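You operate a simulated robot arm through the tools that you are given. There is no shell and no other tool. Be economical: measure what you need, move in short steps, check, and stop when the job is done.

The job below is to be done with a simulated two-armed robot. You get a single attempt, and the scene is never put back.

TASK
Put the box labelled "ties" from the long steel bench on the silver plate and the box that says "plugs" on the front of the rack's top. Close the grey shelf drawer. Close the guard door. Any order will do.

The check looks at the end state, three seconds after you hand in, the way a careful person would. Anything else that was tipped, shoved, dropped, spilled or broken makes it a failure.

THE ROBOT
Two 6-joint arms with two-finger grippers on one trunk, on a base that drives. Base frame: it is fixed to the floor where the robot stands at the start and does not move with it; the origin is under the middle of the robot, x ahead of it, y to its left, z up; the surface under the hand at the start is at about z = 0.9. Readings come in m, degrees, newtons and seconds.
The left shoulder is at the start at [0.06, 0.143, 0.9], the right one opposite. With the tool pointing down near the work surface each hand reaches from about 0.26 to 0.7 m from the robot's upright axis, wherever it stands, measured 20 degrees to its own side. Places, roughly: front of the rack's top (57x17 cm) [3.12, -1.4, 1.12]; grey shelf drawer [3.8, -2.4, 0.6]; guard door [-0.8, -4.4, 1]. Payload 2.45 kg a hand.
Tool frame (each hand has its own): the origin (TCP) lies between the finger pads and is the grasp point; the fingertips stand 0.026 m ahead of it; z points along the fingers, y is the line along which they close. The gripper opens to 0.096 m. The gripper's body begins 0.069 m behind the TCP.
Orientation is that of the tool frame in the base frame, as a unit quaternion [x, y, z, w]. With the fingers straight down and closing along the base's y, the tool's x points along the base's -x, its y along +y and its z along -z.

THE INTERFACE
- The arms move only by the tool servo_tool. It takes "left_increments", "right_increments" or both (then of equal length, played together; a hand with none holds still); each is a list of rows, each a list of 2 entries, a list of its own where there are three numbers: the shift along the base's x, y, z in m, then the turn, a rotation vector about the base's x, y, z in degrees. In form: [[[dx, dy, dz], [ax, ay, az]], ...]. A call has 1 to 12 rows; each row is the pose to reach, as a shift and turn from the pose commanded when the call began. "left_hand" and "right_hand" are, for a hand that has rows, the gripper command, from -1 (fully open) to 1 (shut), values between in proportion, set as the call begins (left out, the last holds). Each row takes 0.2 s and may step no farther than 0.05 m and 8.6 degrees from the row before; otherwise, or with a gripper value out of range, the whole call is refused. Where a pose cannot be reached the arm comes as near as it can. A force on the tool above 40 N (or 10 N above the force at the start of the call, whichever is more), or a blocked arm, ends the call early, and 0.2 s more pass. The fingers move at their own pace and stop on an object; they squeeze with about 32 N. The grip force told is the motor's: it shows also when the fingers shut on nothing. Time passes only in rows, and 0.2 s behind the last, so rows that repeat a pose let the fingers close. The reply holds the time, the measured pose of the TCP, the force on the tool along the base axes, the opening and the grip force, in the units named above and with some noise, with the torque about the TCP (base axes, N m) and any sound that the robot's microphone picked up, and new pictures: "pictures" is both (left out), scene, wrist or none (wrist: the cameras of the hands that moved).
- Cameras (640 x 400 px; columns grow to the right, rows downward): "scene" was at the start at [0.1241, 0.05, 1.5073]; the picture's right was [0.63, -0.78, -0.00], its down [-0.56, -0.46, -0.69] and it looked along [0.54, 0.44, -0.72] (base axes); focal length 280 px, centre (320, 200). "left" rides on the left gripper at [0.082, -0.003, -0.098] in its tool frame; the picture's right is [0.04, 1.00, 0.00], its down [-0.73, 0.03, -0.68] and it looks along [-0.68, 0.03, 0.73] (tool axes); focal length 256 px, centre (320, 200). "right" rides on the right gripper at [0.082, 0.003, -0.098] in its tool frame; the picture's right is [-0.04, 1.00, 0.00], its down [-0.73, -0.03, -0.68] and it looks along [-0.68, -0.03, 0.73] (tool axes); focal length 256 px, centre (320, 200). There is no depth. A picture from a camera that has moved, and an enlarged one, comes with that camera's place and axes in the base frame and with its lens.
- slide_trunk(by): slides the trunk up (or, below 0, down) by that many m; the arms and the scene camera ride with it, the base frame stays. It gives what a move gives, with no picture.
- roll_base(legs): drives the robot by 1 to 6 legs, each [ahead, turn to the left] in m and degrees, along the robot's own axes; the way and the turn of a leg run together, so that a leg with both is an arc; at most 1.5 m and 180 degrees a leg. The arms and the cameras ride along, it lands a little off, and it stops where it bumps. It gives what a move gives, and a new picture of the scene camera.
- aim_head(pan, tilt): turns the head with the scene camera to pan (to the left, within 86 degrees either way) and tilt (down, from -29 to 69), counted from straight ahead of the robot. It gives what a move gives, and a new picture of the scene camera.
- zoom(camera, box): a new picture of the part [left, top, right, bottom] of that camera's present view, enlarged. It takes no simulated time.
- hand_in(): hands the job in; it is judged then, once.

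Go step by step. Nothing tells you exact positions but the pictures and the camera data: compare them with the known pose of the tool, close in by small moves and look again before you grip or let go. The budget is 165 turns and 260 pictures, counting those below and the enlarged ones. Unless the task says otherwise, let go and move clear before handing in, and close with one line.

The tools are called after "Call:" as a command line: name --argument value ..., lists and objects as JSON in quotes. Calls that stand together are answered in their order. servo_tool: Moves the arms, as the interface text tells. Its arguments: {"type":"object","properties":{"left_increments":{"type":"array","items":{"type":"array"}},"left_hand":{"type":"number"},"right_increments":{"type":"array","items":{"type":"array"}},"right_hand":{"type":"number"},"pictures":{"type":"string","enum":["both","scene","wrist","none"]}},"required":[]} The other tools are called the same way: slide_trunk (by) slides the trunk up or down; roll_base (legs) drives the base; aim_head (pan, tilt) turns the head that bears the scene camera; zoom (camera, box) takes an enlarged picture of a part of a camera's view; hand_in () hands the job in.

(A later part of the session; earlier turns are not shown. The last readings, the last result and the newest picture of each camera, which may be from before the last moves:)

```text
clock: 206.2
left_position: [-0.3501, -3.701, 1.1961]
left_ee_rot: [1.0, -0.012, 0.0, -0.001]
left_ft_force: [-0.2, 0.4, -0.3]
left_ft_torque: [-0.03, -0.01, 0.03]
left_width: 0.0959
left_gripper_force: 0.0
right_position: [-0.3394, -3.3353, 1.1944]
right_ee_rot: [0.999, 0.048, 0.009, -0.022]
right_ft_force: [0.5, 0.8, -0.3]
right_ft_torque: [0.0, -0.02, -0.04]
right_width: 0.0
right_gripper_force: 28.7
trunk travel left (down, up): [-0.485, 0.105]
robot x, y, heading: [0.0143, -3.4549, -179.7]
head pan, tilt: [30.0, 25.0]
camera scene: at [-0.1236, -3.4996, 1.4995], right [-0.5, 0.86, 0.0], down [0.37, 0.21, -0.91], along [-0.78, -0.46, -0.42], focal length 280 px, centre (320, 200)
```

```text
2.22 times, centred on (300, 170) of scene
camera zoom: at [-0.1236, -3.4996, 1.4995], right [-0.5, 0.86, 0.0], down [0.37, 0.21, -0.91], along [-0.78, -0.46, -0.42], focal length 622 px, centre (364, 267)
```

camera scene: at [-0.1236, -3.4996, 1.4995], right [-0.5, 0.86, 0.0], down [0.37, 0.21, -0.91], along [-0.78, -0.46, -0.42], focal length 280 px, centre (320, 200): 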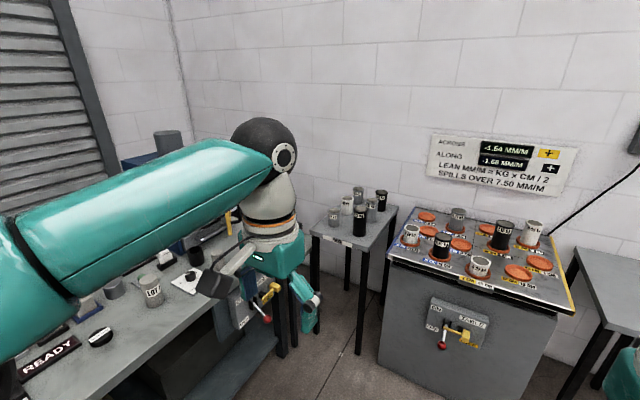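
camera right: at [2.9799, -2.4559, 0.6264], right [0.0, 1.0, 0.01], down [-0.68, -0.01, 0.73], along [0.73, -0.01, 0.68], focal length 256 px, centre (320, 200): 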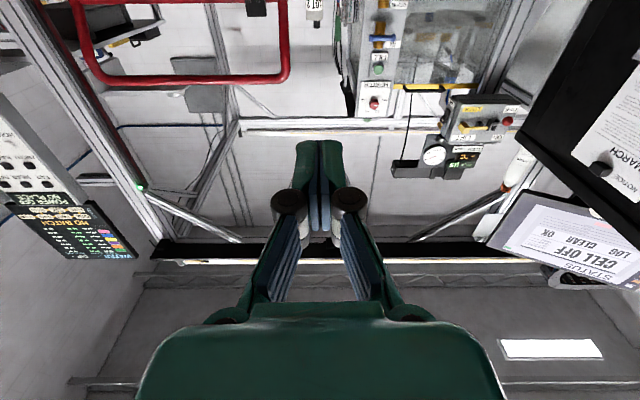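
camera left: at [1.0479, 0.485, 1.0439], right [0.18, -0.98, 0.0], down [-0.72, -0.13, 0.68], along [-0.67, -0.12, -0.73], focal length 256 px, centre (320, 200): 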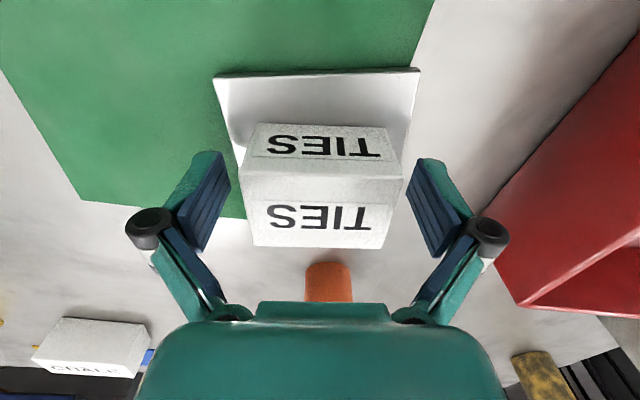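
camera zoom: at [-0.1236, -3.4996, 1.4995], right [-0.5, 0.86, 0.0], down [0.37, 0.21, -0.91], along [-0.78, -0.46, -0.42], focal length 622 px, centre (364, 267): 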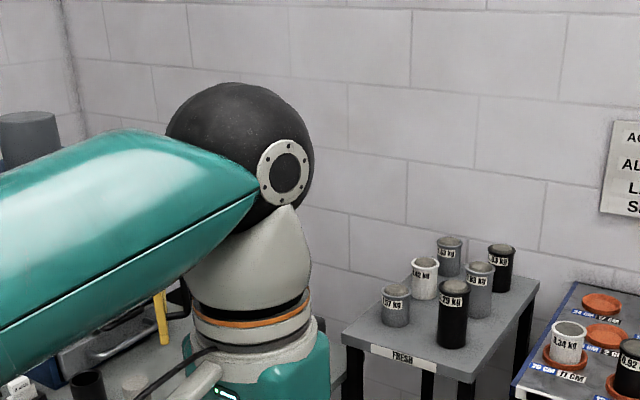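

The arm hides the cabinet, so I'll turn to face the bench and look at it.

Call:
roll_base --legs '[[0, 45], [0, 20]]'

Call:
aim_head --pan -20 --tilt 30

Call:
zoom --camera "scene" --box '[200, 60, 440, 240]'

```text
clock: 210.1
left_position: [0.0798, -3.8938, 1.1964]
left_ee_rot: [0.854, 0.52, 0.0, -0.001]
left_ft_force: [-1.1, -0.3, -0.1]
left_ft_torque: [-0.01, -0.01, -0.01]
left_width: 0.0959
left_gripper_force: 0.1
right_position: [-0.2462, -3.7246, 1.1944]
right_ee_rot: [0.82, 0.571, -0.004, -0.024]
right_ft_force: [-0.1, 0.1, 0.3]
right_ft_torque: [0.01, 0.0, 0.0]
right_width: 0.0004
right_gripper_force: 27.8
trunk travel left (down, up): [-0.485, 0.105]
robot x, y, heading: [-0.0159, -3.4433, -115.5]
head pan, tilt: [30.0, 25.0]
camera scene: at [-0.0345, -3.5873, 1.4996], right [-1.0, -0.08, 0.0], down [-0.03, 0.42, -0.91], along [0.07, -0.9, -0.42], focal length 280 px, centre (320, 200)
```

scene: 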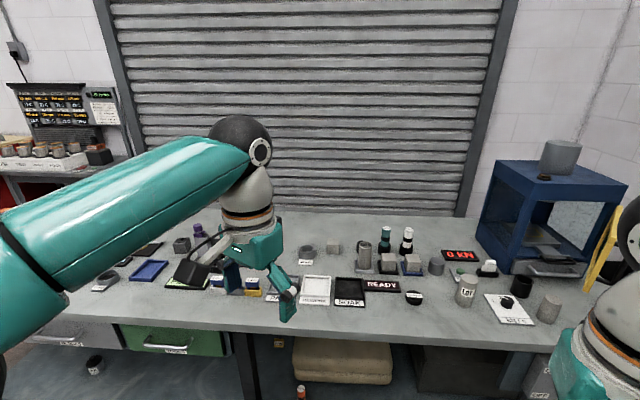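

```text
clock: 211.2
left_position: [0.0794, -3.8939, 1.1967]
left_ee_rot: [0.853, 0.521, 0.001, -0.001]
left_ft_force: [0.5, 0.7, 0.3]
left_ft_torque: [0.0, 0.02, -0.01]
left_width: 0.0961
left_gripper_force: 0.1
right_position: [-0.2459, -3.7244, 1.1952]
right_ee_rot: [0.821, 0.57, -0.004, -0.023]
right_ft_force: [-0.2, 0.6, 0.2]
right_ft_torque: [-0.01, -0.03, 0.01]
right_width: 0.0
right_gripper_force: 28.5
trunk travel left (down, up): [-0.485, 0.105]
robot x, y, heading: [-0.0143, -3.4415, -115.4]
head pan, tilt: [-20.0, 30.0]
camera scene: at [-0.1069, -3.5585, 1.4916], right [-0.7, 0.71, 0.0], down [0.36, 0.35, -0.87], along [-0.62, -0.61, -0.5], focal length 280 px, centre (320, 200)
```

scene: 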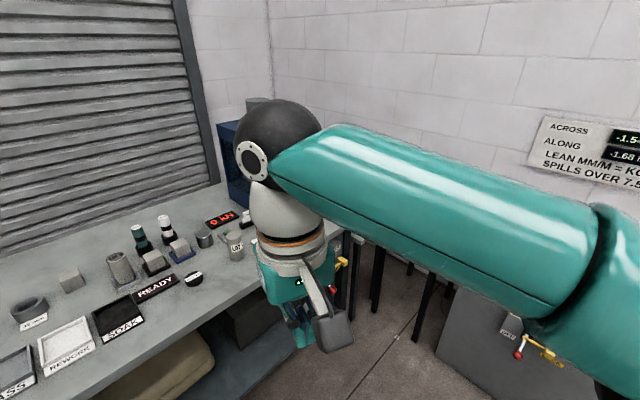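

```text
2.22 times, centred on (320, 150) of scene
camera zoom: at [-0.1069, -3.5585, 1.4916], right [-0.7, 0.71, 0.0], down [0.36, 0.35, -0.87], along [-0.62, -0.61, -0.5], focal length 622 px, centre (320, 311)
```

zoom: 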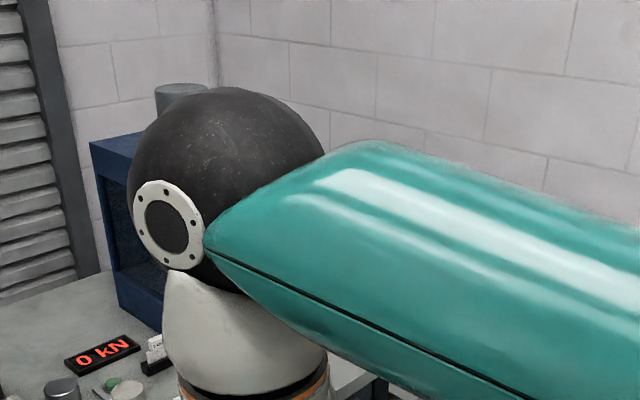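

The guard belongs to the blue press, with its yellow-framed door hinged on the right and swung toward me. I'll shift the base about 0.4 m further right to face it.

Call:
roll_base --legs '[[0, -60], [0.4, 0], [0, 45], [0, 40]]'

Call:
aim_head --pan -10 --tilt 20

```text
clock: 221.2
left_position: [-0.1255, -3.837, 1.1967]
left_ee_rot: [0.71, 0.704, 0.001, -0.001]
left_ft_force: [-0.2, 0.3, 0.5]
left_ft_torque: [0.01, 0.01, -0.03]
left_width: 0.0962
left_gripper_force: 0.0
right_position: [-0.4927, -3.8333, 1.1946]
right_ee_rot: [0.666, 0.746, -0.01, -0.022]
right_ft_force: [0.3, -0.7, -0.7]
right_ft_torque: [0.0, -0.04, 0.02]
right_width: 0.0
right_gripper_force: 28.3
trunk travel left (down, up): [-0.485, 0.105]
robot x, y, heading: [-0.4481, -3.477, -89.4]
head pan, tilt: [-20.0, 30.0]
camera scene: at [-0.4783, -3.6233, 1.4916], right [-0.94, 0.33, 0.0], down [0.16, 0.47, -0.87], along [-0.28, -0.82, -0.5], focal length 280 px, centre (320, 200)
```

scene: 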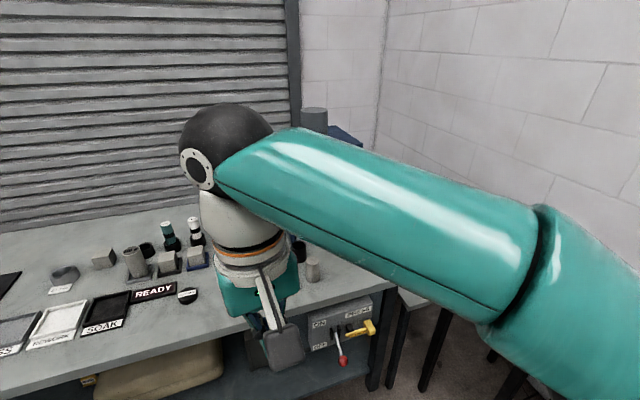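

```text
clock: 221.9
left_position: [-0.128, -3.8376, 1.198]
left_ee_rot: [0.71, 0.704, 0.001, -0.001]
left_ft_force: [-1.0, -0.3, -0.7]
left_ft_torque: [0.03, -0.04, -0.05]
left_width: 0.0959
left_gripper_force: 0.0
right_position: [-0.494, -3.8331, 1.1959]
right_ee_rot: [0.666, 0.746, -0.009, -0.021]
right_ft_force: [-0.4, 0.0, 0.3]
right_ft_torque: [0.03, -0.08, 0.02]
right_width: 0.0001
right_gripper_force: 28.6
trunk travel left (down, up): [-0.485, 0.105]
robot x, y, heading: [-0.4539, -3.4758, -89.0]
head pan, tilt: [-10.0, 20.0]
camera scene: at [-0.4649, -3.6297, 1.5076], right [-0.99, 0.16, 0.0], down [0.06, 0.34, -0.94], along [-0.15, -0.93, -0.34], focal length 280 px, centre (320, 200)
```

scene: 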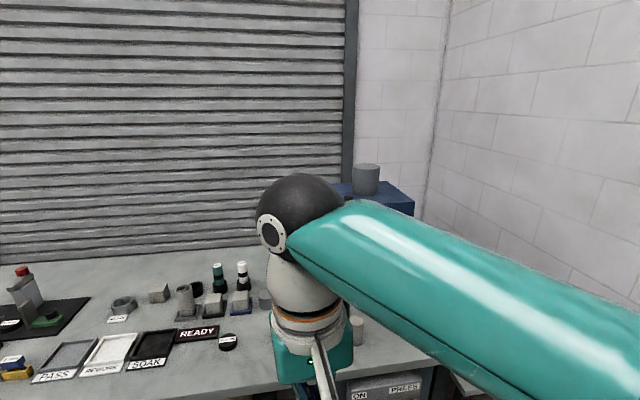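

The right forearm blocks the view, so I'll lower the right hand in front of the bench to see over it.

Call:
servo_tool --right_increments '[[[0.02, 0.02, -0.04], [0, 0, 0]], [[0.03, 0.03, -0.08], [0, 0, 0]], [[0.04, 0.04, -0.12], [0, 0, 0]], [[0.05, 0.05, -0.16], [0, 0, 0]], [[0.05, 0.05, -0.2], [0, 0, 0]], [[0.05, 0.05, -0.24], [0, 0, 0]], [[0.05, 0.05, -0.28], [0, 0, 0]], [[0.05, 0.05, -0.32], [0, 0, 0]], [[0.05, 0.05, -0.36], [0, 0, 0]]]' --pictures "scene"

Call:
aim_head --pan -28 --tilt 30

```text
clock: 223.9
left_position: [-0.1259, -3.8378, 1.1976]
left_ee_rot: [0.71, 0.704, -0.001, -0.001]
left_ft_force: [0.3, -0.2, -0.7]
left_ft_torque: [0.01, 0.01, -0.02]
left_width: 0.0961
left_gripper_force: 0.1
right_position: [-0.4422, -3.7838, 0.8343]
right_ee_rot: [0.666, 0.746, -0.009, -0.021]
right_ft_force: [-0.3, -1.1, 0.5]
right_ft_torque: [0.02, 0.03, 0.03]
right_width: 0.0
right_gripper_force: 28.9
trunk travel left (down, up): [-0.485, 0.105]
robot x, y, heading: [-0.4484, -3.4774, -89.2]
head pan, tilt: [-10.0, 20.0]
camera scene: at [-0.4631, -3.6305, 1.5076], right [-0.99, 0.16, 0.0], down [0.05, 0.34, -0.94], along [-0.15, -0.93, -0.34], focal length 280 px, centre (320, 200)
```

scene: 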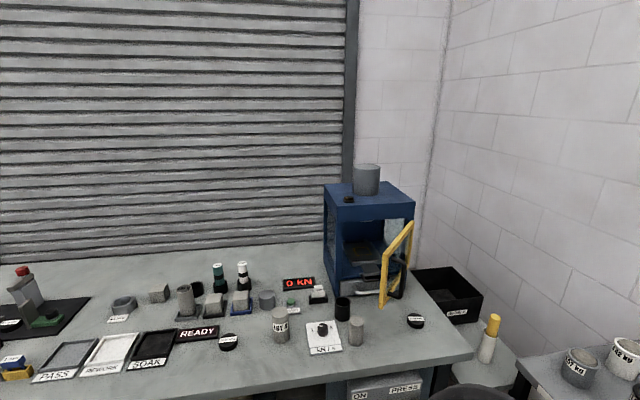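

```text
clock: 224.7
left_position: [-0.1258, -3.8355, 1.197]
left_ee_rot: [0.71, 0.704, -0.001, -0.001]
left_ft_force: [-0.5, -0.3, 0.3]
left_ft_torque: [0.02, 0.02, 0.01]
left_width: 0.0958
left_gripper_force: 0.1
right_position: [-0.4418, -3.784, 0.8347]
right_ee_rot: [0.666, 0.746, -0.01, -0.022]
right_ft_force: [0.1, -0.3, -0.6]
right_ft_torque: [-0.02, -0.02, 0.02]
right_width: 0.0002
right_gripper_force: 28.0
trunk travel left (down, up): [-0.485, 0.105]
robot x, y, heading: [-0.4506, -3.4756, -89.3]
head pan, tilt: [-28.0, 30.0]
camera scene: at [-0.4898, -3.6183, 1.4916], right [-0.89, 0.46, 0.0], down [0.23, 0.45, -0.87], along [-0.4, -0.77, -0.5], focal length 280 px, centre (320, 200)
```

scene: 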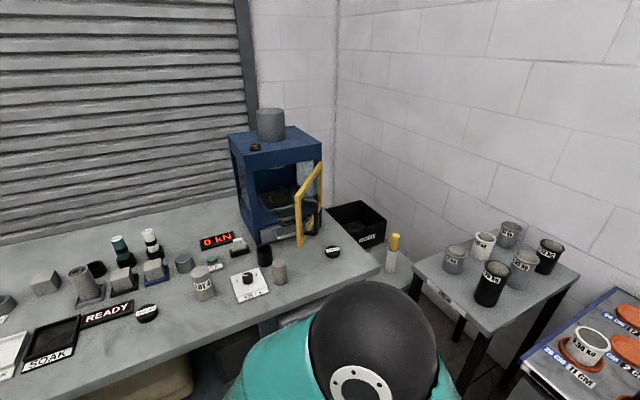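

Call:
zoom --camera "scene" --box '[200, 100, 400, 320]'

Call:
zoom --camera "scene" --box '[225, 125, 345, 265]'

```text
1.82 times, centred on (300, 210) of scene
camera zoom: at [-0.4898, -3.6183, 1.4916], right [-0.89, 0.46, 0.0], down [0.23, 0.45, -0.87], along [-0.4, -0.77, -0.5], focal length 509 px, centre (356, 182)
```

zoom: 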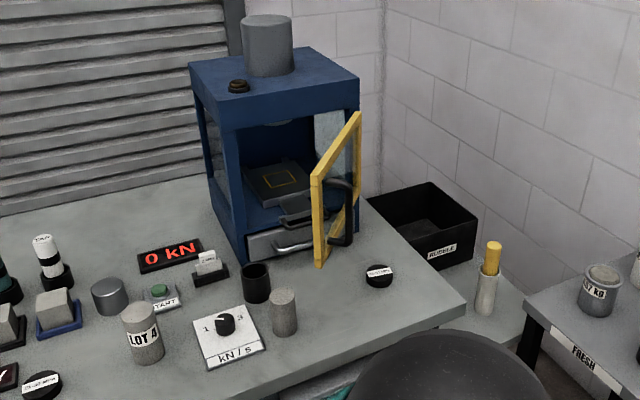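

```text
2.86 times, centred on (285, 195) of scene
camera zoom: at [-0.4898, -3.6183, 1.4916], right [-0.89, 0.46, 0.0], down [0.23, 0.45, -0.87], along [-0.4, -0.77, -0.5], focal length 800 px, centre (420, 214)
```

zoom: 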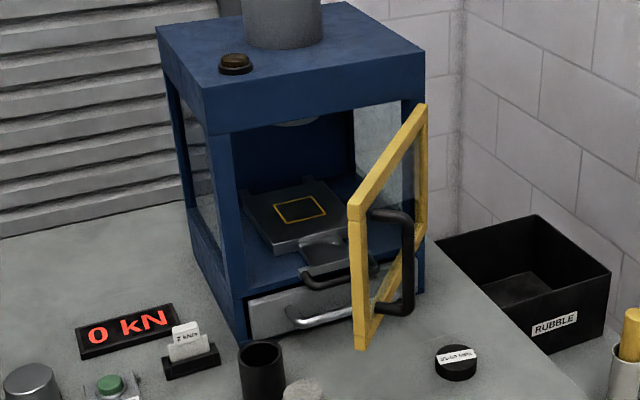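

The door stands about 47° ajar. Its hinge is at (-0.878, -4.355), its free edge at (-0.717, -4.18), and a black handle bar is near (-0.765, -4.17, 1.08). I'll grip the bar and swing it shut along its arc. First I'll lift the right hand, raise the trunk a bit and roll closer.

Call:
servo_tool --right_increments '[[[-0.01, 0.01, 0.05], [0, 0, 0]], [[-0.02, 0.02, 0.09], [0, 0, 0]], [[-0.03, 0.03, 0.13], [0, 0, 0]], [[-0.04, 0.04, 0.17], [0, 0, 0]], [[-0.05, 0.04, 0.21], [0, 0, 0]], [[-0.06, 0.04, 0.25], [0, 0, 0]], [[-0.07, 0.04, 0.29], [0, 0, 0]], [[-0.08, 0.04, 0.32], [0, 0, 0]]]' --right_hand 0 --pictures "none"

Call:
slide_trunk --by 0.09

Call:
roll_base --legs '[[0.16, 0]]'

```text
refused: row 1 steps farther than a row can; nothing moved
```

```text
clock: 226.0
left_position: [-0.1264, -3.837, 1.2868]
left_ee_rot: [0.71, 0.705, 0.0, -0.002]
left_ft_force: [1.0, -0.8, 0.5]
left_ft_torque: [0.01, 0.0, 0.0]
left_width: 0.096
left_gripper_force: 0.1
right_position: [-0.4425, -3.7819, 0.9254]
right_ee_rot: [0.666, 0.746, -0.01, -0.021]
right_ft_force: [-0.6, 0.4, -0.1]
right_ft_torque: [0.03, -0.03, 0.01]
right_width: 0.0
right_gripper_force: 28.2
trunk travel left (down, up): [-0.575, 0.015]
robot x, y, heading: [-0.4509, -3.4747, -89.1]
head pan, tilt: [-28.0, 30.0]
```

```text
clock: 227.4
left_position: [-0.1241, -3.9998, 1.2882]
left_ee_rot: [0.71, 0.704, 0.001, -0.001]
left_ft_force: [-0.9, 1.2, 0.1]
left_ft_torque: [0.08, 0.01, -0.03]
left_width: 0.0958
left_gripper_force: 0.1
right_position: [-0.4402, -3.9444, 0.9251]
right_ee_rot: [0.665, 0.746, -0.009, -0.022]
right_ft_force: [0.0, -1.3, 0.4]
right_ft_torque: [0.04, -0.01, 0.03]
right_width: 0.0
right_gripper_force: 28.7
trunk travel left (down, up): [-0.575, 0.015]
robot x, y, heading: [-0.4504, -3.6366, -89.3]
head pan, tilt: [-28.0, 30.0]
camera scene: at [-0.4876, -3.7806, 1.5813], right [-0.89, 0.46, 0.0], down [0.23, 0.45, -0.87], along [-0.4, -0.77, -0.5], focal length 280 px, centre (320, 200)
```

scene: 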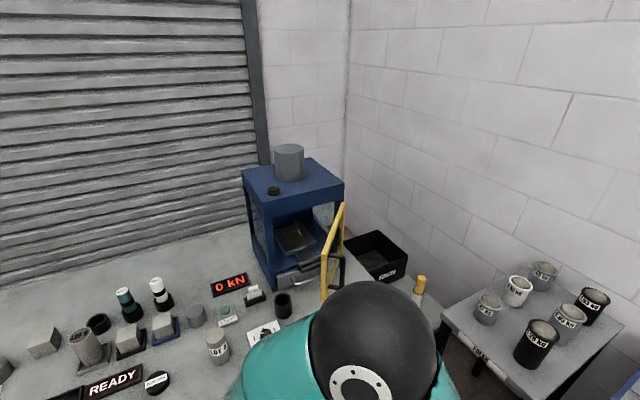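

I must chain calls more carefully: the lift was refused, but the hand stayed clear of the bench edge. I'll zoom for a second bearing on the handle.

Call:
zoom --camera "scene" --box '[240, 150, 400, 310]'

Call:
servo_tool --right_increments '[[[0, 0.01, 0.045], [0, 0, 0]], [[-0.01, 0.02, 0.09], [0, 0, 0]], [[-0.02, 0.03, 0.135], [0, 0, 0]], [[-0.03, 0.04, 0.18], [0, 0, 0]], [[-0.04, 0.04, 0.22], [0, 0, 0]], [[-0.05, 0.04, 0.26], [0, 0, 0]], [[-0.06, 0.04, 0.29], [0, 0, 0]]]' --right_hand 0 --pictures "none"

```text
2.50 times, centred on (320, 230) of scene
camera zoom: at [-0.4876, -3.7806, 1.5813], right [-0.89, 0.46, 0.0], down [0.23, 0.45, -0.87], along [-0.4, -0.77, -0.5], focal length 700 px, centre (320, 125)
```

zoom: 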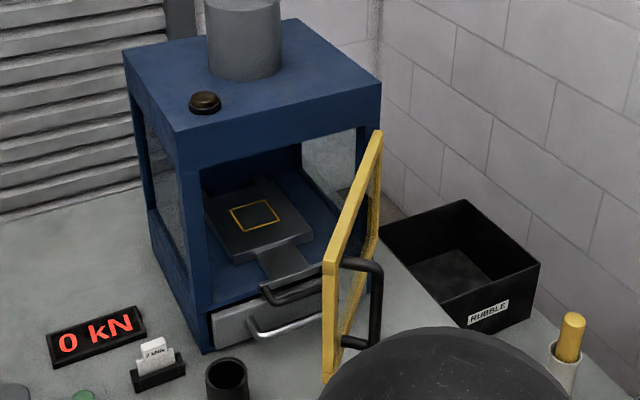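

```text
clock: 229.0
left_position: [-0.1248, -3.9967, 1.2881]
left_ee_rot: [0.71, 0.704, 0.0, 0.0]
left_ft_force: [-1.1, -0.2, 1.1]
left_ft_torque: [0.01, -0.01, -0.02]
left_width: 0.0959
left_gripper_force: 0.1
right_position: [-0.4992, -3.902, 1.2145]
right_ee_rot: [0.665, 0.746, -0.009, -0.022]
right_ft_force: [-0.1, -0.4, 0.1]
right_ft_torque: [-0.03, -0.03, 0.0]
right_width: 0.0479
right_gripper_force: 0.1
trunk travel left (down, up): [-0.575, 0.015]
robot x, y, heading: [-0.4455, -3.6367, -89.1]
head pan, tilt: [-28.0, 30.0]
```

A second bearing shows this bench is lower (top ≈ 0.83). The hinge is near (-0.925, -4.45), the free edge (-0.754, -4.27), and the handle bar (-0.82, -4.28, 1.0). Closed, the bar will be at about (-0.73, -4.41). I'll shift the base right and closer.

Call:
roll_base --legs '[[-0.3, 0], [0, -25], [0.33, 0], [0, 24]]'

```text
clock: 235.7
left_position: [-0.2712, -4.006, 1.2872]
left_ee_rot: [0.717, 0.697, 0.0, -0.002]
left_ft_force: [0.0, 0.3, 1.0]
left_ft_torque: [-0.03, 0.01, -0.01]
left_width: 0.0959
left_gripper_force: 0.1
right_position: [-0.6452, -3.9055, 1.2132]
right_ee_rot: [0.673, 0.74, -0.009, -0.022]
right_ft_force: [1.4, -0.4, 1.0]
right_ft_torque: [0.01, -0.02, -0.02]
right_width: 0.048
right_gripper_force: 0.0
trunk travel left (down, up): [-0.575, 0.015]
robot x, y, heading: [-0.599, -3.6362, -90.1]
head pan, tilt: [-28.0, 30.0]
camera scene: at [-0.6453, -3.7811, 1.5816], right [-0.88, 0.48, 0.0], down [0.24, 0.44, -0.87], along [-0.41, -0.76, -0.5], focal length 280 px, centre (320, 200)
```

scene: 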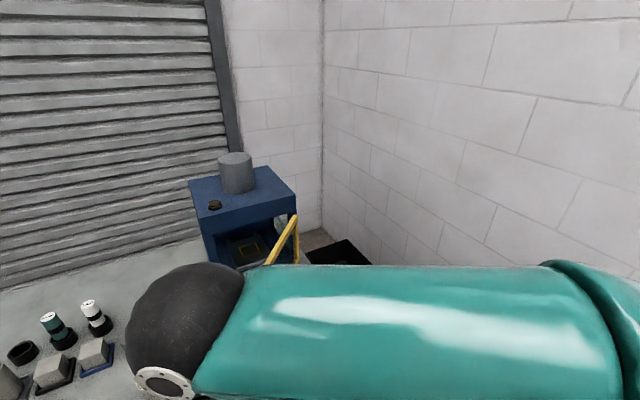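

Well placed. I'll roll forward 0.12 m to bring the door within comfortable reach.

Call:
roll_base --legs '[[0.12, 0]]'

```text
clock: 236.9
left_position: [-0.2744, -4.1301, 1.2871]
left_ee_rot: [0.717, 0.697, 0.002, -0.001]
left_ft_force: [0.3, -0.3, 0.2]
left_ft_torque: [0.08, 0.0, 0.02]
left_width: 0.0962
left_gripper_force: 0.1
right_position: [-0.6455, -4.0291, 1.2138]
right_ee_rot: [0.673, 0.739, -0.008, -0.023]
right_ft_force: [-0.2, 0.1, 0.0]
right_ft_torque: [0.02, 0.0, -0.01]
right_width: 0.0479
right_gripper_force: 0.1
trunk travel left (down, up): [-0.575, 0.015]
robot x, y, heading: [-0.6052, -3.7599, -90.2]
head pan, tilt: [-28.0, 30.0]
camera scene: at [-0.6472, -3.9046, 1.5814], right [-0.88, 0.48, 0.0], down [0.24, 0.44, -0.87], along [-0.41, -0.76, -0.5], focal length 280 px, centre (320, 200)
```

scene: 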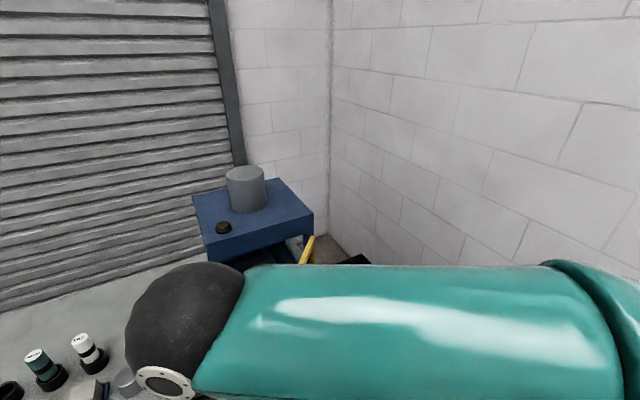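

I'll swing the right hand to the front-right of the door, yawing toward the door's mid-angle.

Call:
servo_tool --right_increments '[[[-0.035, -0.015, 0], [0, 0, 3]], [[-0.07, -0.03, 0], [0, 0, 6]], [[-0.105, -0.045, 0], [0, 0, 9]], [[-0.14, -0.06, 0], [0, 0, 12]], [[-0.175, -0.075, 0], [0, 0, 15]], [[-0.205, -0.09, 0], [0, 0, 18]], [[-0.23, -0.1, -0.01], [0, 0, 18]]]'

```text
clock: 238.5
left_position: [-0.2739, -4.1291, 1.291]
left_ee_rot: [0.718, 0.697, 0.001, 0.0]
left_ft_force: [-0.3, -0.1, -0.5]
left_ft_torque: [-0.01, 0.01, 0.02]
left_width: 0.0959
left_gripper_force: 0.0
right_position: [-0.8751, -4.1276, 1.2042]
right_ee_rot: [0.548, 0.836, -0.012, -0.019]
right_ft_force: [-0.1, -0.6, -1.0]
right_ft_torque: [-0.05, -0.02, -0.01]
right_width: 0.0479
right_gripper_force: 0.0
trunk travel left (down, up): [-0.575, 0.015]
robot x, y, heading: [-0.6051, -3.763, -90.4]
head pan, tilt: [-28.0, 30.0]
camera scene: at [-0.6476, -3.9027, 1.5816], right [-0.88, 0.48, 0.0], down [0.24, 0.44, -0.87], along [-0.41, -0.76, -0.5], focal length 280 px, centre (320, 200)
camera right: at [-0.9011, -4.0508, 1.3038], right [0.93, 0.36, -0.04], down [0.3, -0.69, 0.67], along [0.21, -0.63, -0.74], focal length 256 px, centre (320, 200)
```

scene: 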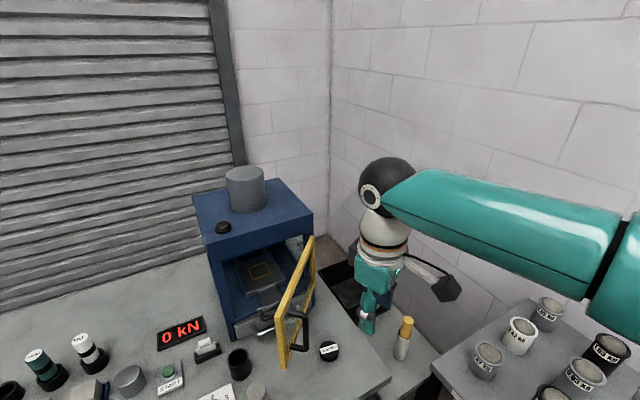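
right: 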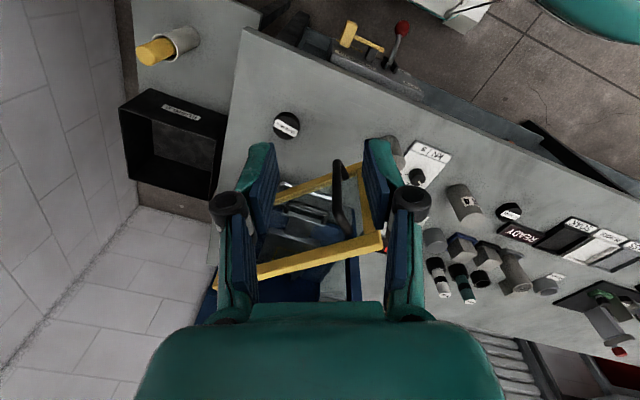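

Good view from the wrist camera. I'll zoom in on the handle from both cameras to pin down the bar.

Call:
zoom --camera "right" --box '[240, 130, 420, 300]'

Call:
zoom --camera "scene" --box '[220, 200, 400, 390]'

```text
2.35 times, centred on (330, 215) of right
camera zoom: at [-0.9011, -4.0508, 1.3038], right [0.93, 0.36, -0.04], down [0.3, -0.69, 0.67], along [0.21, -0.63, -0.74], focal length 602 px, centre (296, 165)
```

zoom: 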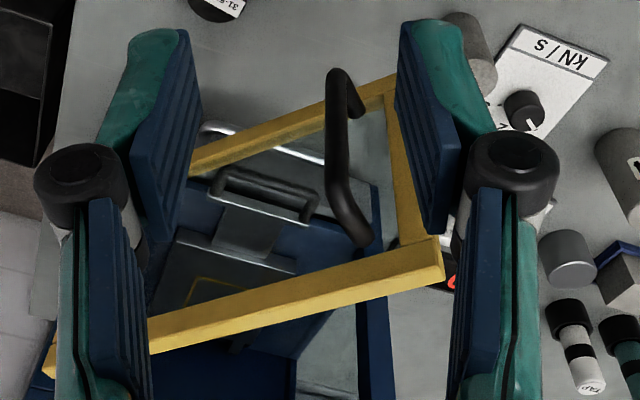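

```text
2.11 times, centred on (310, 295) of scene
camera zoom: at [-0.6476, -3.9027, 1.5816], right [-0.88, 0.48, 0.0], down [0.24, 0.44, -0.87], along [-0.41, -0.76, -0.5], focal length 590 px, centre (341, 0)
```

zoom: 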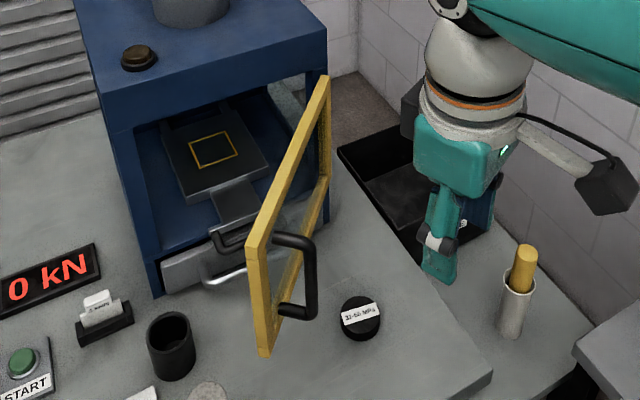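

The bar is at about (-0.806, -4.265, 1.01), with all bearings agreeing. I'll pitch the tool 45° and come to a pre-grasp point just behind the bar.

Call:
servo_tool --right_increments '[[[0, -0.005, -0.01], [-6.88, -3, 0]], [[0.005, -0.01, -0.02], [-13.76, -6, 0]], [[0.01, -0.02, -0.04], [-20.6, -9, 0]], [[0.02, -0.035, -0.065], [-27.5, -12, 0]], [[0.03, -0.05, -0.09], [-34.4, -15, 0]], [[0.038, -0.066, -0.116], [-41.3, -18, 0]], [[0.038, -0.066, -0.116], [-41.3, -18, 0]]]'

```text
clock: 240.1
left_position: [-0.2736, -4.1288, 1.2889]
left_ee_rot: [0.717, 0.697, 0.0, -0.001]
left_ft_force: [0.4, -0.4, 0.6]
left_ft_torque: [-0.02, 0.0, -0.01]
left_width: 0.0958
left_gripper_force: 0.1
right_position: [-0.8386, -4.1925, 1.088]
right_ee_rot: [0.517, 0.77, -0.222, 0.302]
right_ft_force: [-0.2, -0.2, -0.3]
right_ft_torque: [0.02, -0.02, -0.02]
right_width: 0.0482
right_gripper_force: 0.0
right hand out of reach, approached as far as the arm can: row 6
trunk travel left (down, up): [-0.575, 0.015]
robot x, y, heading: [-0.6052, -3.7597, -90.3]
head pan, tilt: [-28.0, 30.0]
camera scene: at [-0.6469, -3.9021, 1.5817], right [-0.88, 0.48, 0.0], down [0.24, 0.44, -0.87], along [-0.41, -0.76, -0.5], focal length 280 px, centre (320, 200)
camera right: at [-0.8826, -4.072, 1.1013], right [0.94, 0.34, 0.0], down [0.02, -0.05, 1.0], along [0.34, -0.94, -0.06], focal length 256 px, centre (320, 200)
```

scene: 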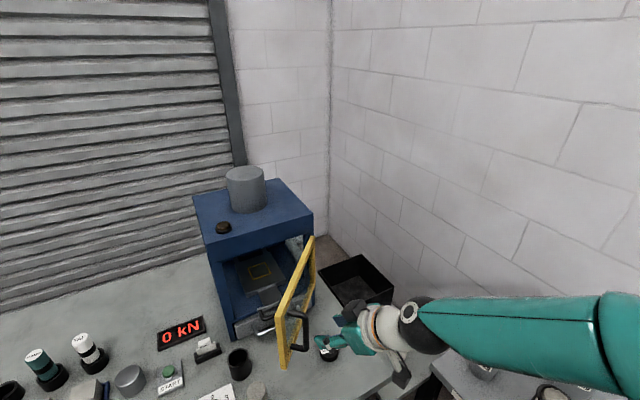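
right: 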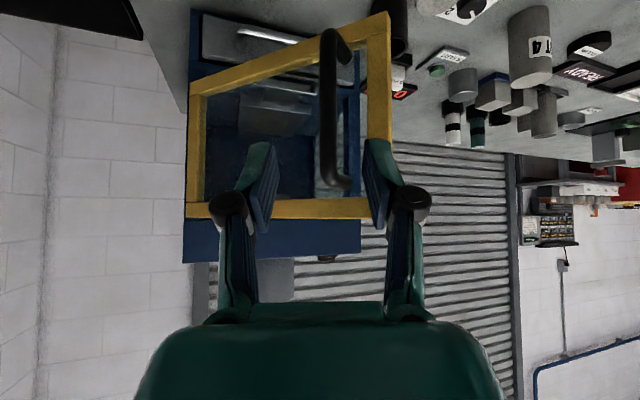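

The bar sits centred between the fingers. I'll advance along the tool axis to straddle it.

Call:
servo_tool --right_increments '[[[0.01, -0.022, -0.026], [0, 0, 0]], [[0.02, -0.045, -0.052], [0, 0, 0]], [[0.032, -0.072, -0.078], [0, 0, 0]], [[0.032, -0.072, -0.078], [0, 0, 0]]]'

```text
clock: 241.1
left_position: [-0.2724, -4.1273, 1.289]
left_ee_rot: [0.716, 0.698, -0.002, 0.0]
left_ft_force: [0.2, 0.4, 0.7]
left_ft_torque: [-0.05, 0.02, 0.01]
left_width: 0.096
left_gripper_force: 0.1
right_position: [-0.8205, -4.2514, 1.0192]
right_ee_rot: [0.517, 0.778, -0.198, 0.297]
right_ft_force: [-0.3, 0.2, -1.2]
right_ft_torque: [0.02, -0.01, 0.01]
right_width: 0.0482
right_gripper_force: 0.0
right hand out of reach, approached as far as the arm can: row 1, 2, 3
trunk travel left (down, up): [-0.575, 0.015]
robot x, y, heading: [-0.6036, -3.7662, -90.4]
head pan, tilt: [-28.0, 30.0]
camera scene: at [-0.6466, -3.9011, 1.5818], right [-0.88, 0.48, 0.0], down [0.24, 0.44, -0.87], along [-0.41, -0.76, -0.5], focal length 280 px, centre (320, 200)
camera right: at [-0.8681, -4.1333, 1.0389], right [0.93, 0.36, 0.02], down [0.01, -0.1, 0.99], along [0.36, -0.93, -0.1], focal length 256 px, centre (320, 200)
```

scene: 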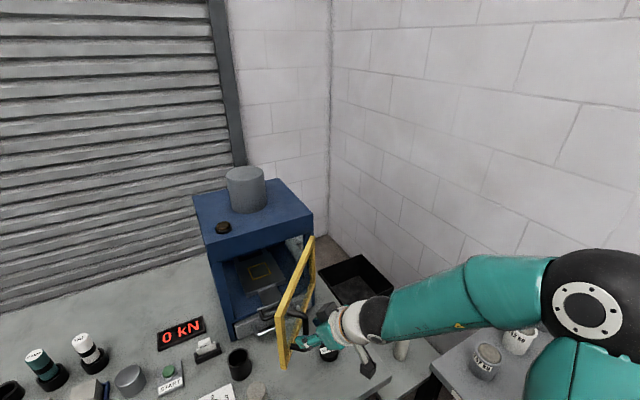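
right: 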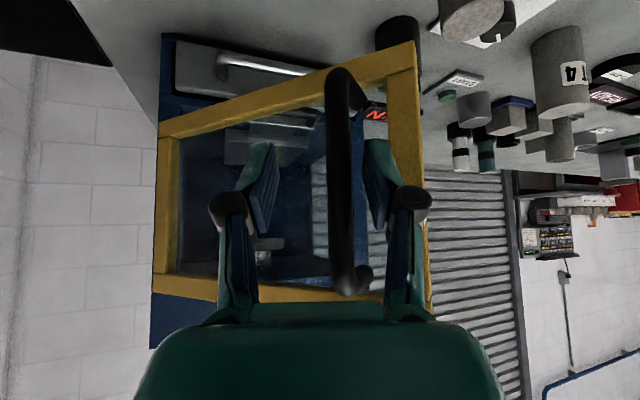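

The arm stopped about 2 cm short because this yaw is awkward for the wrist. I'll ease the yaw back by 8° toward the robot's heading and see if it settles onto the bar.

Call:
servo_tool --right_increments '[[[0, 0, 0], [0, 0, -4]], [[0, 0, 0], [0, 0, -8]], [[0, 0, 0], [0, 0, -8]]]' --pictures "wrist"

```text
clock: 241.9
left_position: [-0.2726, -4.1289, 1.2877]
left_ee_rot: [0.717, 0.697, 0.0, -0.001]
left_ft_force: [-0.3, -0.2, -0.2]
left_ft_torque: [-0.03, 0.01, -0.01]
left_width: 0.096
left_gripper_force: 0.1
right_position: [-0.8182, -4.238, 1.0024]
right_ee_rot: [0.534, 0.785, -0.174, 0.261]
right_ft_force: [0.4, -0.4, 0.3]
right_ft_torque: [0.03, 0.01, 0.0]
right_width: 0.0479
right_gripper_force: 0.0
right hand out of reach, approached as far as the arm can: row 1, 2
trunk travel left (down, up): [-0.575, 0.015]
robot x, y, heading: [-0.6045, -3.7659, -90.9]
head pan, tilt: [-28.0, 30.0]
camera right: at [-0.8637, -4.1219, 1.0332], right [0.94, 0.34, 0.03], down [0.04, -0.18, 0.98], along [0.34, -0.92, -0.19], focal length 256 px, centre (320, 200)
```

right: 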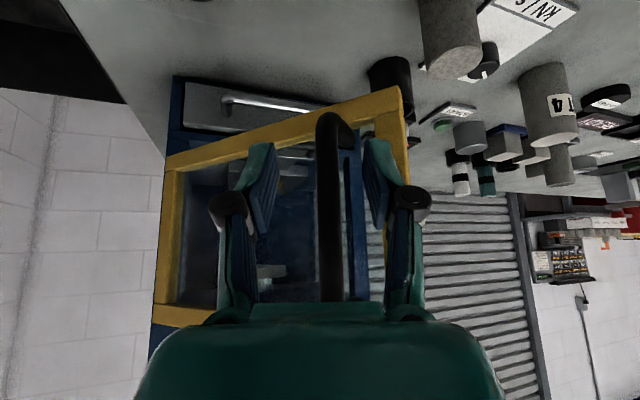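

The arm favours less pitch, so I'll retarget the same bar point with about 30° pitch, slightly higher on the bar.

Call:
servo_tool --right_increments '[[[0, 0.002, 0.01], [7, 3, 0]], [[0, 0.002, 0.02], [13.8, 6, 0]], [[0, 0.002, 0.02], [13.8, 6, 0]]]' --pictures "wrist"

```text
clock: 242.7
left_position: [-0.2728, -4.1287, 1.2896]
left_ee_rot: [0.717, 0.697, -0.001, -0.001]
left_ft_force: [0.2, -0.6, 0.0]
left_ft_torque: [0.04, 0.04, 0.01]
left_width: 0.0959
left_gripper_force: 0.1
right_position: [-0.8048, -4.2629, 1.0312]
right_ee_rot: [0.585, 0.77, -0.182, 0.177]
right_ft_force: [-0.4, 0.0, 0.4]
right_ft_torque: [0.01, 0.03, 0.02]
right_width: 0.048
right_gripper_force: 0.0
right hand out of reach, approached as far as the arm can: row 2
trunk travel left (down, up): [-0.575, 0.015]
robot x, y, heading: [-0.6044, -3.7602, -90.3]
head pan, tilt: [-28.0, 30.0]
camera right: at [-0.8293, -4.1455, 1.0754], right [0.97, 0.22, -0.05], down [0.12, -0.29, 0.95], along [0.19, -0.93, -0.31], focal length 256 px, centre (320, 200)
```

right: 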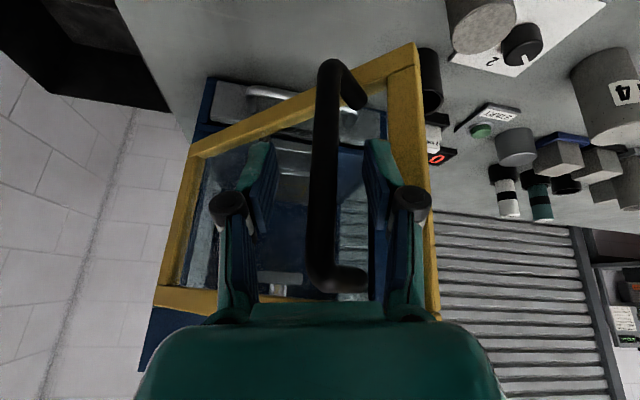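

Now the TCP is right on the bar, with the bar centred between the fingers. I'll close the grip.

Call:
servo_tool --right_increments '[[[0, 0, 0], [0, 0, 0]], [[0, 0, 0], [0, 0, 0]], [[0, 0, 0], [0, 0, 0]]]' --right_hand 1 --pictures "wrist"

```text
clock: 243.5
left_position: [-0.2734, -4.1292, 1.2884]
left_ee_rot: [0.717, 0.697, 0.0, -0.002]
left_ft_force: [-0.1, -0.3, 0.3]
left_ft_torque: [-0.04, -0.02, -0.01]
left_width: 0.096
left_gripper_force: 0.1
right_position: [-0.8045, -4.2621, 1.0286]
right_ee_rot: [0.585, 0.77, -0.181, 0.177]
right_ft_force: [1.9, 3.2, -3.3]
right_ft_torque: [0.42, -1.43, -0.01]
right_width: 0.015
right_gripper_force: 40.4
trunk travel left (down, up): [-0.575, 0.015]
robot x, y, heading: [-0.603, -3.7594, -90.2]
head pan, tilt: [-28.0, 30.0]
camera right: at [-0.8296, -4.145, 1.0749], right [0.98, 0.21, -0.05], down [0.11, -0.29, 0.95], along [0.19, -0.93, -0.31], focal length 256 px, centre (320, 200)
```

right: 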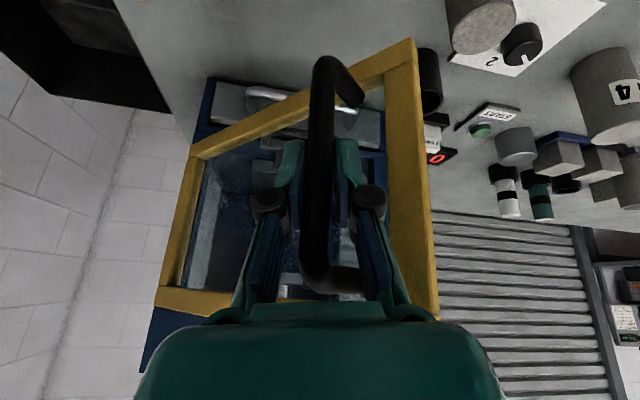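

I have the handle (15 mm bar). I'll start swinging it along the arc about the hinge in small steps, watching the force.

Call:
servo_tool --right_increments '[[[0.0136, -0.0097, 0], [0, 0, 0]], [[0.0256, -0.0195, 0], [0, 0, 0]], [[0.037, -0.03, 0], [0, 0, 0]]]'

```text
clock: 244.3
left_position: [-0.2726, -4.1296, 1.2876]
left_ee_rot: [0.716, 0.698, 0.0, -0.001]
left_ft_force: [-0.1, -0.2, -1.4]
left_ft_torque: [-0.03, 0.0, 0.02]
left_width: 0.096
left_gripper_force: 0.0
right_position: [-0.7673, -4.2919, 1.0283]
right_ee_rot: [0.586, 0.77, -0.18, 0.177]
right_ft_force: [2.6, 2.2, -11.5]
right_ft_torque: [0.22, -1.26, 0.04]
right_width: 0.0145
right_gripper_force: 40.9
trunk travel left (down, up): [-0.575, 0.015]
robot x, y, heading: [-0.6034, -3.7632, -90.4]
head pan, tilt: [-28.0, 30.0]
camera scene: at [-0.6464, -3.904, 1.5814], right [-0.88, 0.48, 0.0], down [0.24, 0.44, -0.87], along [-0.41, -0.76, -0.5], focal length 280 px, centre (320, 200)
camera right: at [-0.7923, -4.1762, 1.0751], right [0.98, 0.22, -0.05], down [0.12, -0.29, 0.95], along [0.19, -0.93, -0.31], focal length 256 px, centre (320, 200)
```

scene: 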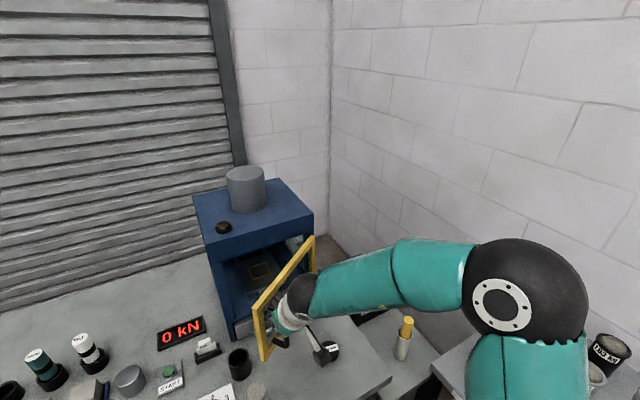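
right: 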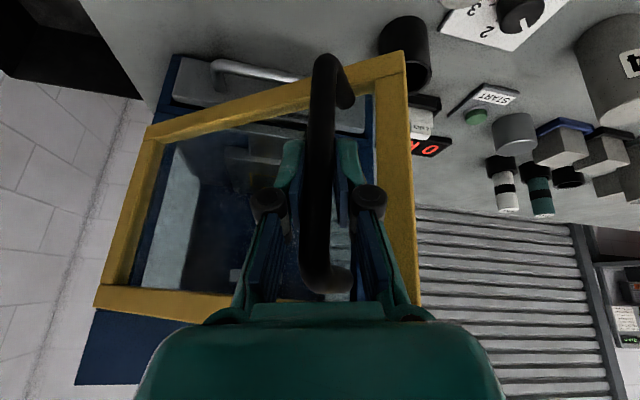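

The door follows smoothly, so I'll continue along the arc.

Call:
servo_tool --right_increments '[[[0.013, -0.0143, 0.001], [0, 0, 0]], [[0.0249, -0.0297, 0.002], [0, 0, 0]], [[0.0353, -0.046, 0.002], [0, 0, 0]], [[0.0442, -0.0632, 0.002], [0, 0, 0]]]'

```text
clock: 245.3
left_position: [-0.2735, -4.1315, 1.2878]
left_ee_rot: [0.717, 0.697, 0.001, -0.002]
left_ft_force: [-0.2, -0.3, -0.7]
left_ft_torque: [0.01, 0.01, 0.0]
left_width: 0.096
left_gripper_force: 0.0
right_position: [-0.7226, -4.3566, 1.0306]
right_ee_rot: [0.585, 0.771, -0.18, 0.176]
right_ft_force: [5.4, 2.1, -19.6]
right_ft_torque: [-0.03, -1.17, -0.04]
right_width: 0.0144
right_gripper_force: 40.4
trunk travel left (down, up): [-0.575, 0.015]
robot x, y, heading: [-0.6067, -3.7569, -90.5]
head pan, tilt: [-28.0, 30.0]
camera scene: at [-0.6465, -3.9052, 1.5813], right [-0.88, 0.48, 0.0], down [0.24, 0.44, -0.87], along [-0.41, -0.76, -0.5], focal length 280 px, centre (320, 200)
camera right: at [-0.7473, -4.2394, 1.0768], right [0.97, 0.22, -0.05], down [0.12, -0.29, 0.95], along [0.19, -0.93, -0.31], focal length 256 px, centre (320, 200)
```

scene: 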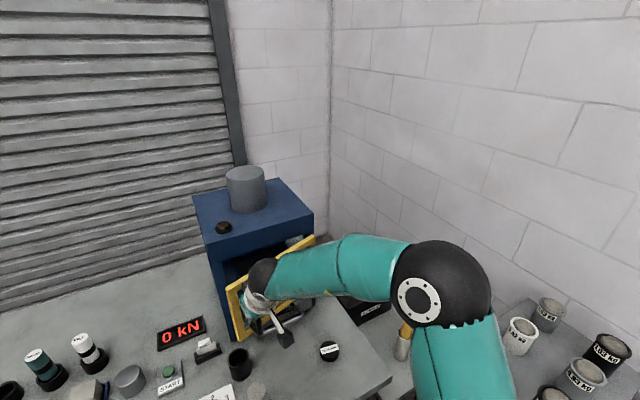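
right: 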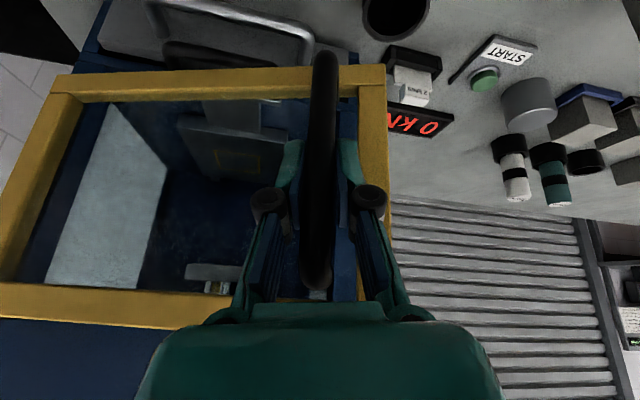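

Nearly there. I'll continue to the last few degrees, easing down 4 mm to relieve the vertical load.

Call:
servo_tool --right_increments '[[[0.0037, -0.009, -0.003], [0, 0, 0]], [[0.0074, -0.0179, -0.005], [0, 0, 0]], [[0.0105, -0.027, -0.005], [0, 0, 0]], [[0.0132, -0.0363, -0.005], [0, 0, 0]]]'

```text
clock: 246.3
left_position: [-0.2721, -4.1266, 1.2886]
left_ee_rot: [0.717, 0.697, -0.001, -0.001]
left_ft_force: [0.4, -0.6, 0.0]
left_ft_torque: [0.0, 0.02, 0.0]
left_width: 0.096
left_gripper_force: 0.3
right_position: [-0.709, -4.3922, 1.0325]
right_ee_rot: [0.584, 0.77, -0.184, 0.18]
right_ft_force: [15.6, 4.2, 9.7]
right_ft_torque: [-0.02, -1.1, -0.04]
right_width: 0.0147
right_gripper_force: 40.3
trunk travel left (down, up): [-0.575, 0.015]
robot x, y, heading: [-0.6064, -3.764, -90.4]
head pan, tilt: [-28.0, 30.0]
camera scene: at [-0.6444, -3.9009, 1.582], right [-0.88, 0.48, 0.0], down [0.24, 0.44, -0.87], along [-0.41, -0.76, -0.5], focal length 280 px, centre (320, 200)
camera right: at [-0.7333, -4.274, 1.0757], right [0.97, 0.22, -0.05], down [0.11, -0.28, 0.95], along [0.19, -0.93, -0.3], focal length 256 px, centre (320, 200)
```

scene: 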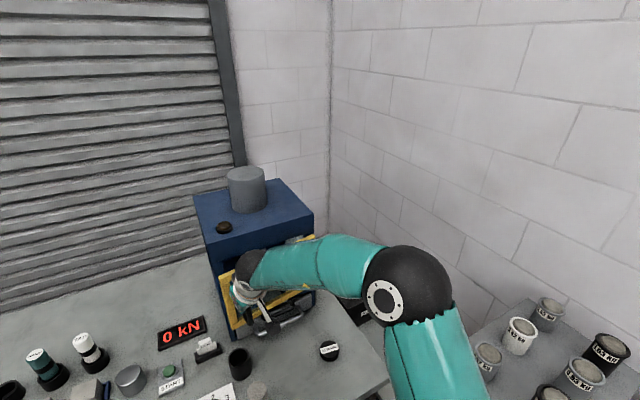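
right: 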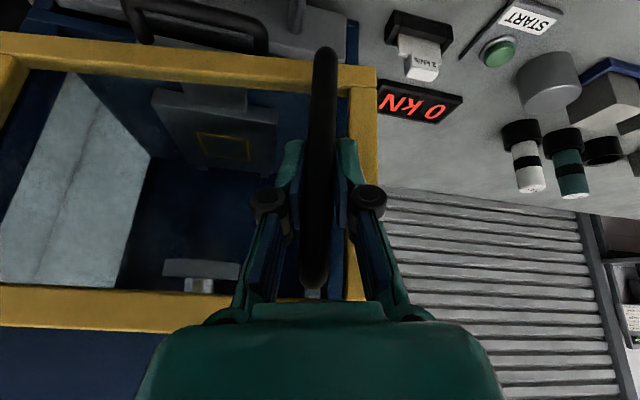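

Call:
servo_tool --right_increments '[[[0.003, -0.005, 0.001], [0, 0, 0]], [[0.004, -0.01, 0.001], [0, 0, 0]], [[0.005, -0.015, 0.001], [0, 0, 0]], [[0.005, -0.02, 0.001], [0, 0, 0]]]'

Call:
zoom --camera "scene" --box '[180, 180, 340, 340]'

```text
clock: 247.3
left_position: [-0.2708, -4.1276, 1.2892]
left_ee_rot: [0.717, 0.697, -0.002, -0.001]
left_ft_force: [-0.8, -0.2, -0.2]
left_ft_torque: [0.0, 0.01, 0.01]
left_width: 0.0958
left_gripper_force: 0.0
right_position: [-0.7024, -4.411, 1.0312]
right_ee_rot: [0.585, 0.77, -0.183, 0.179]
right_ft_force: [16.4, 3.3, 16.3]
right_ft_torque: [0.59, -0.9, -0.14]
right_width: 0.0147
right_gripper_force: 40.3
trunk travel left (down, up): [-0.575, 0.015]
robot x, y, heading: [-0.6055, -3.76, -90.5]
head pan, tilt: [-28.0, 30.0]
camera scene: at [-0.6439, -3.9001, 1.5821], right [-0.88, 0.48, 0.0], down [0.24, 0.44, -0.87], along [-0.41, -0.76, -0.5], focal length 280 px, centre (320, 200)
camera right: at [-0.728, -4.2934, 1.0757], right [0.97, 0.22, -0.05], down [0.12, -0.29, 0.95], along [0.19, -0.93, -0.3], focal length 256 px, centre (320, 200)
```

scene: 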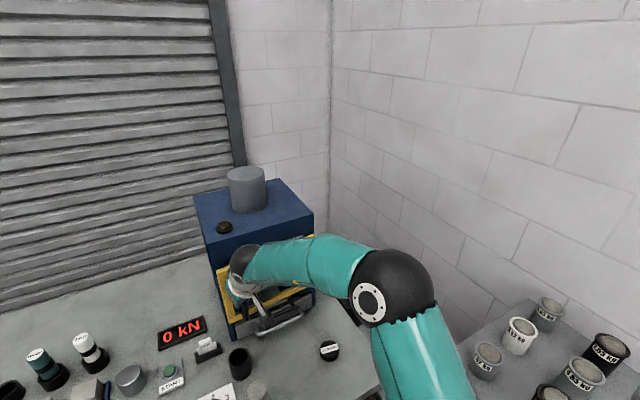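
right: 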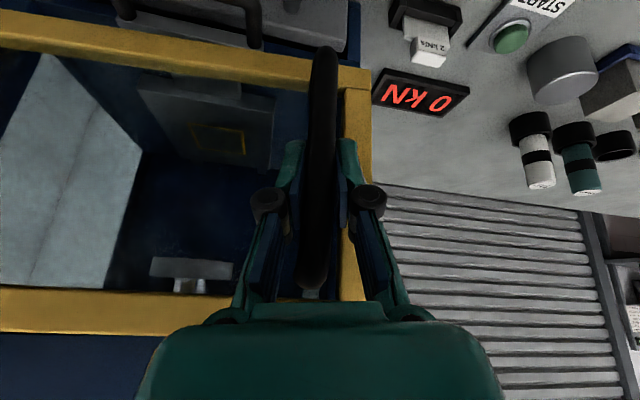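

```text
2.50 times, centred on (260, 260) of scene
camera zoom: at [-0.6439, -3.9001, 1.5821], right [-0.88, 0.48, 0.0], down [0.24, 0.44, -0.87], along [-0.41, -0.76, -0.5], focal length 700 px, centre (470, 50)
```

zoom: 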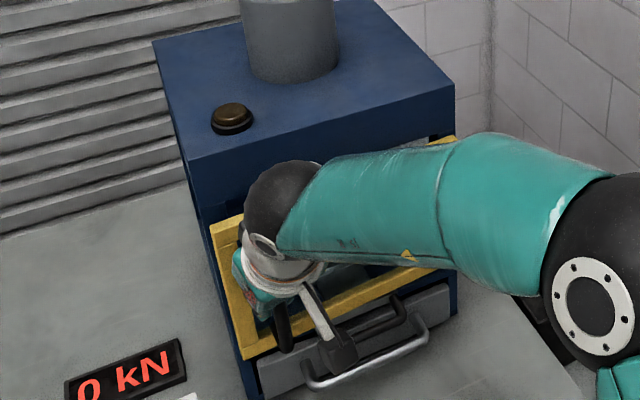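

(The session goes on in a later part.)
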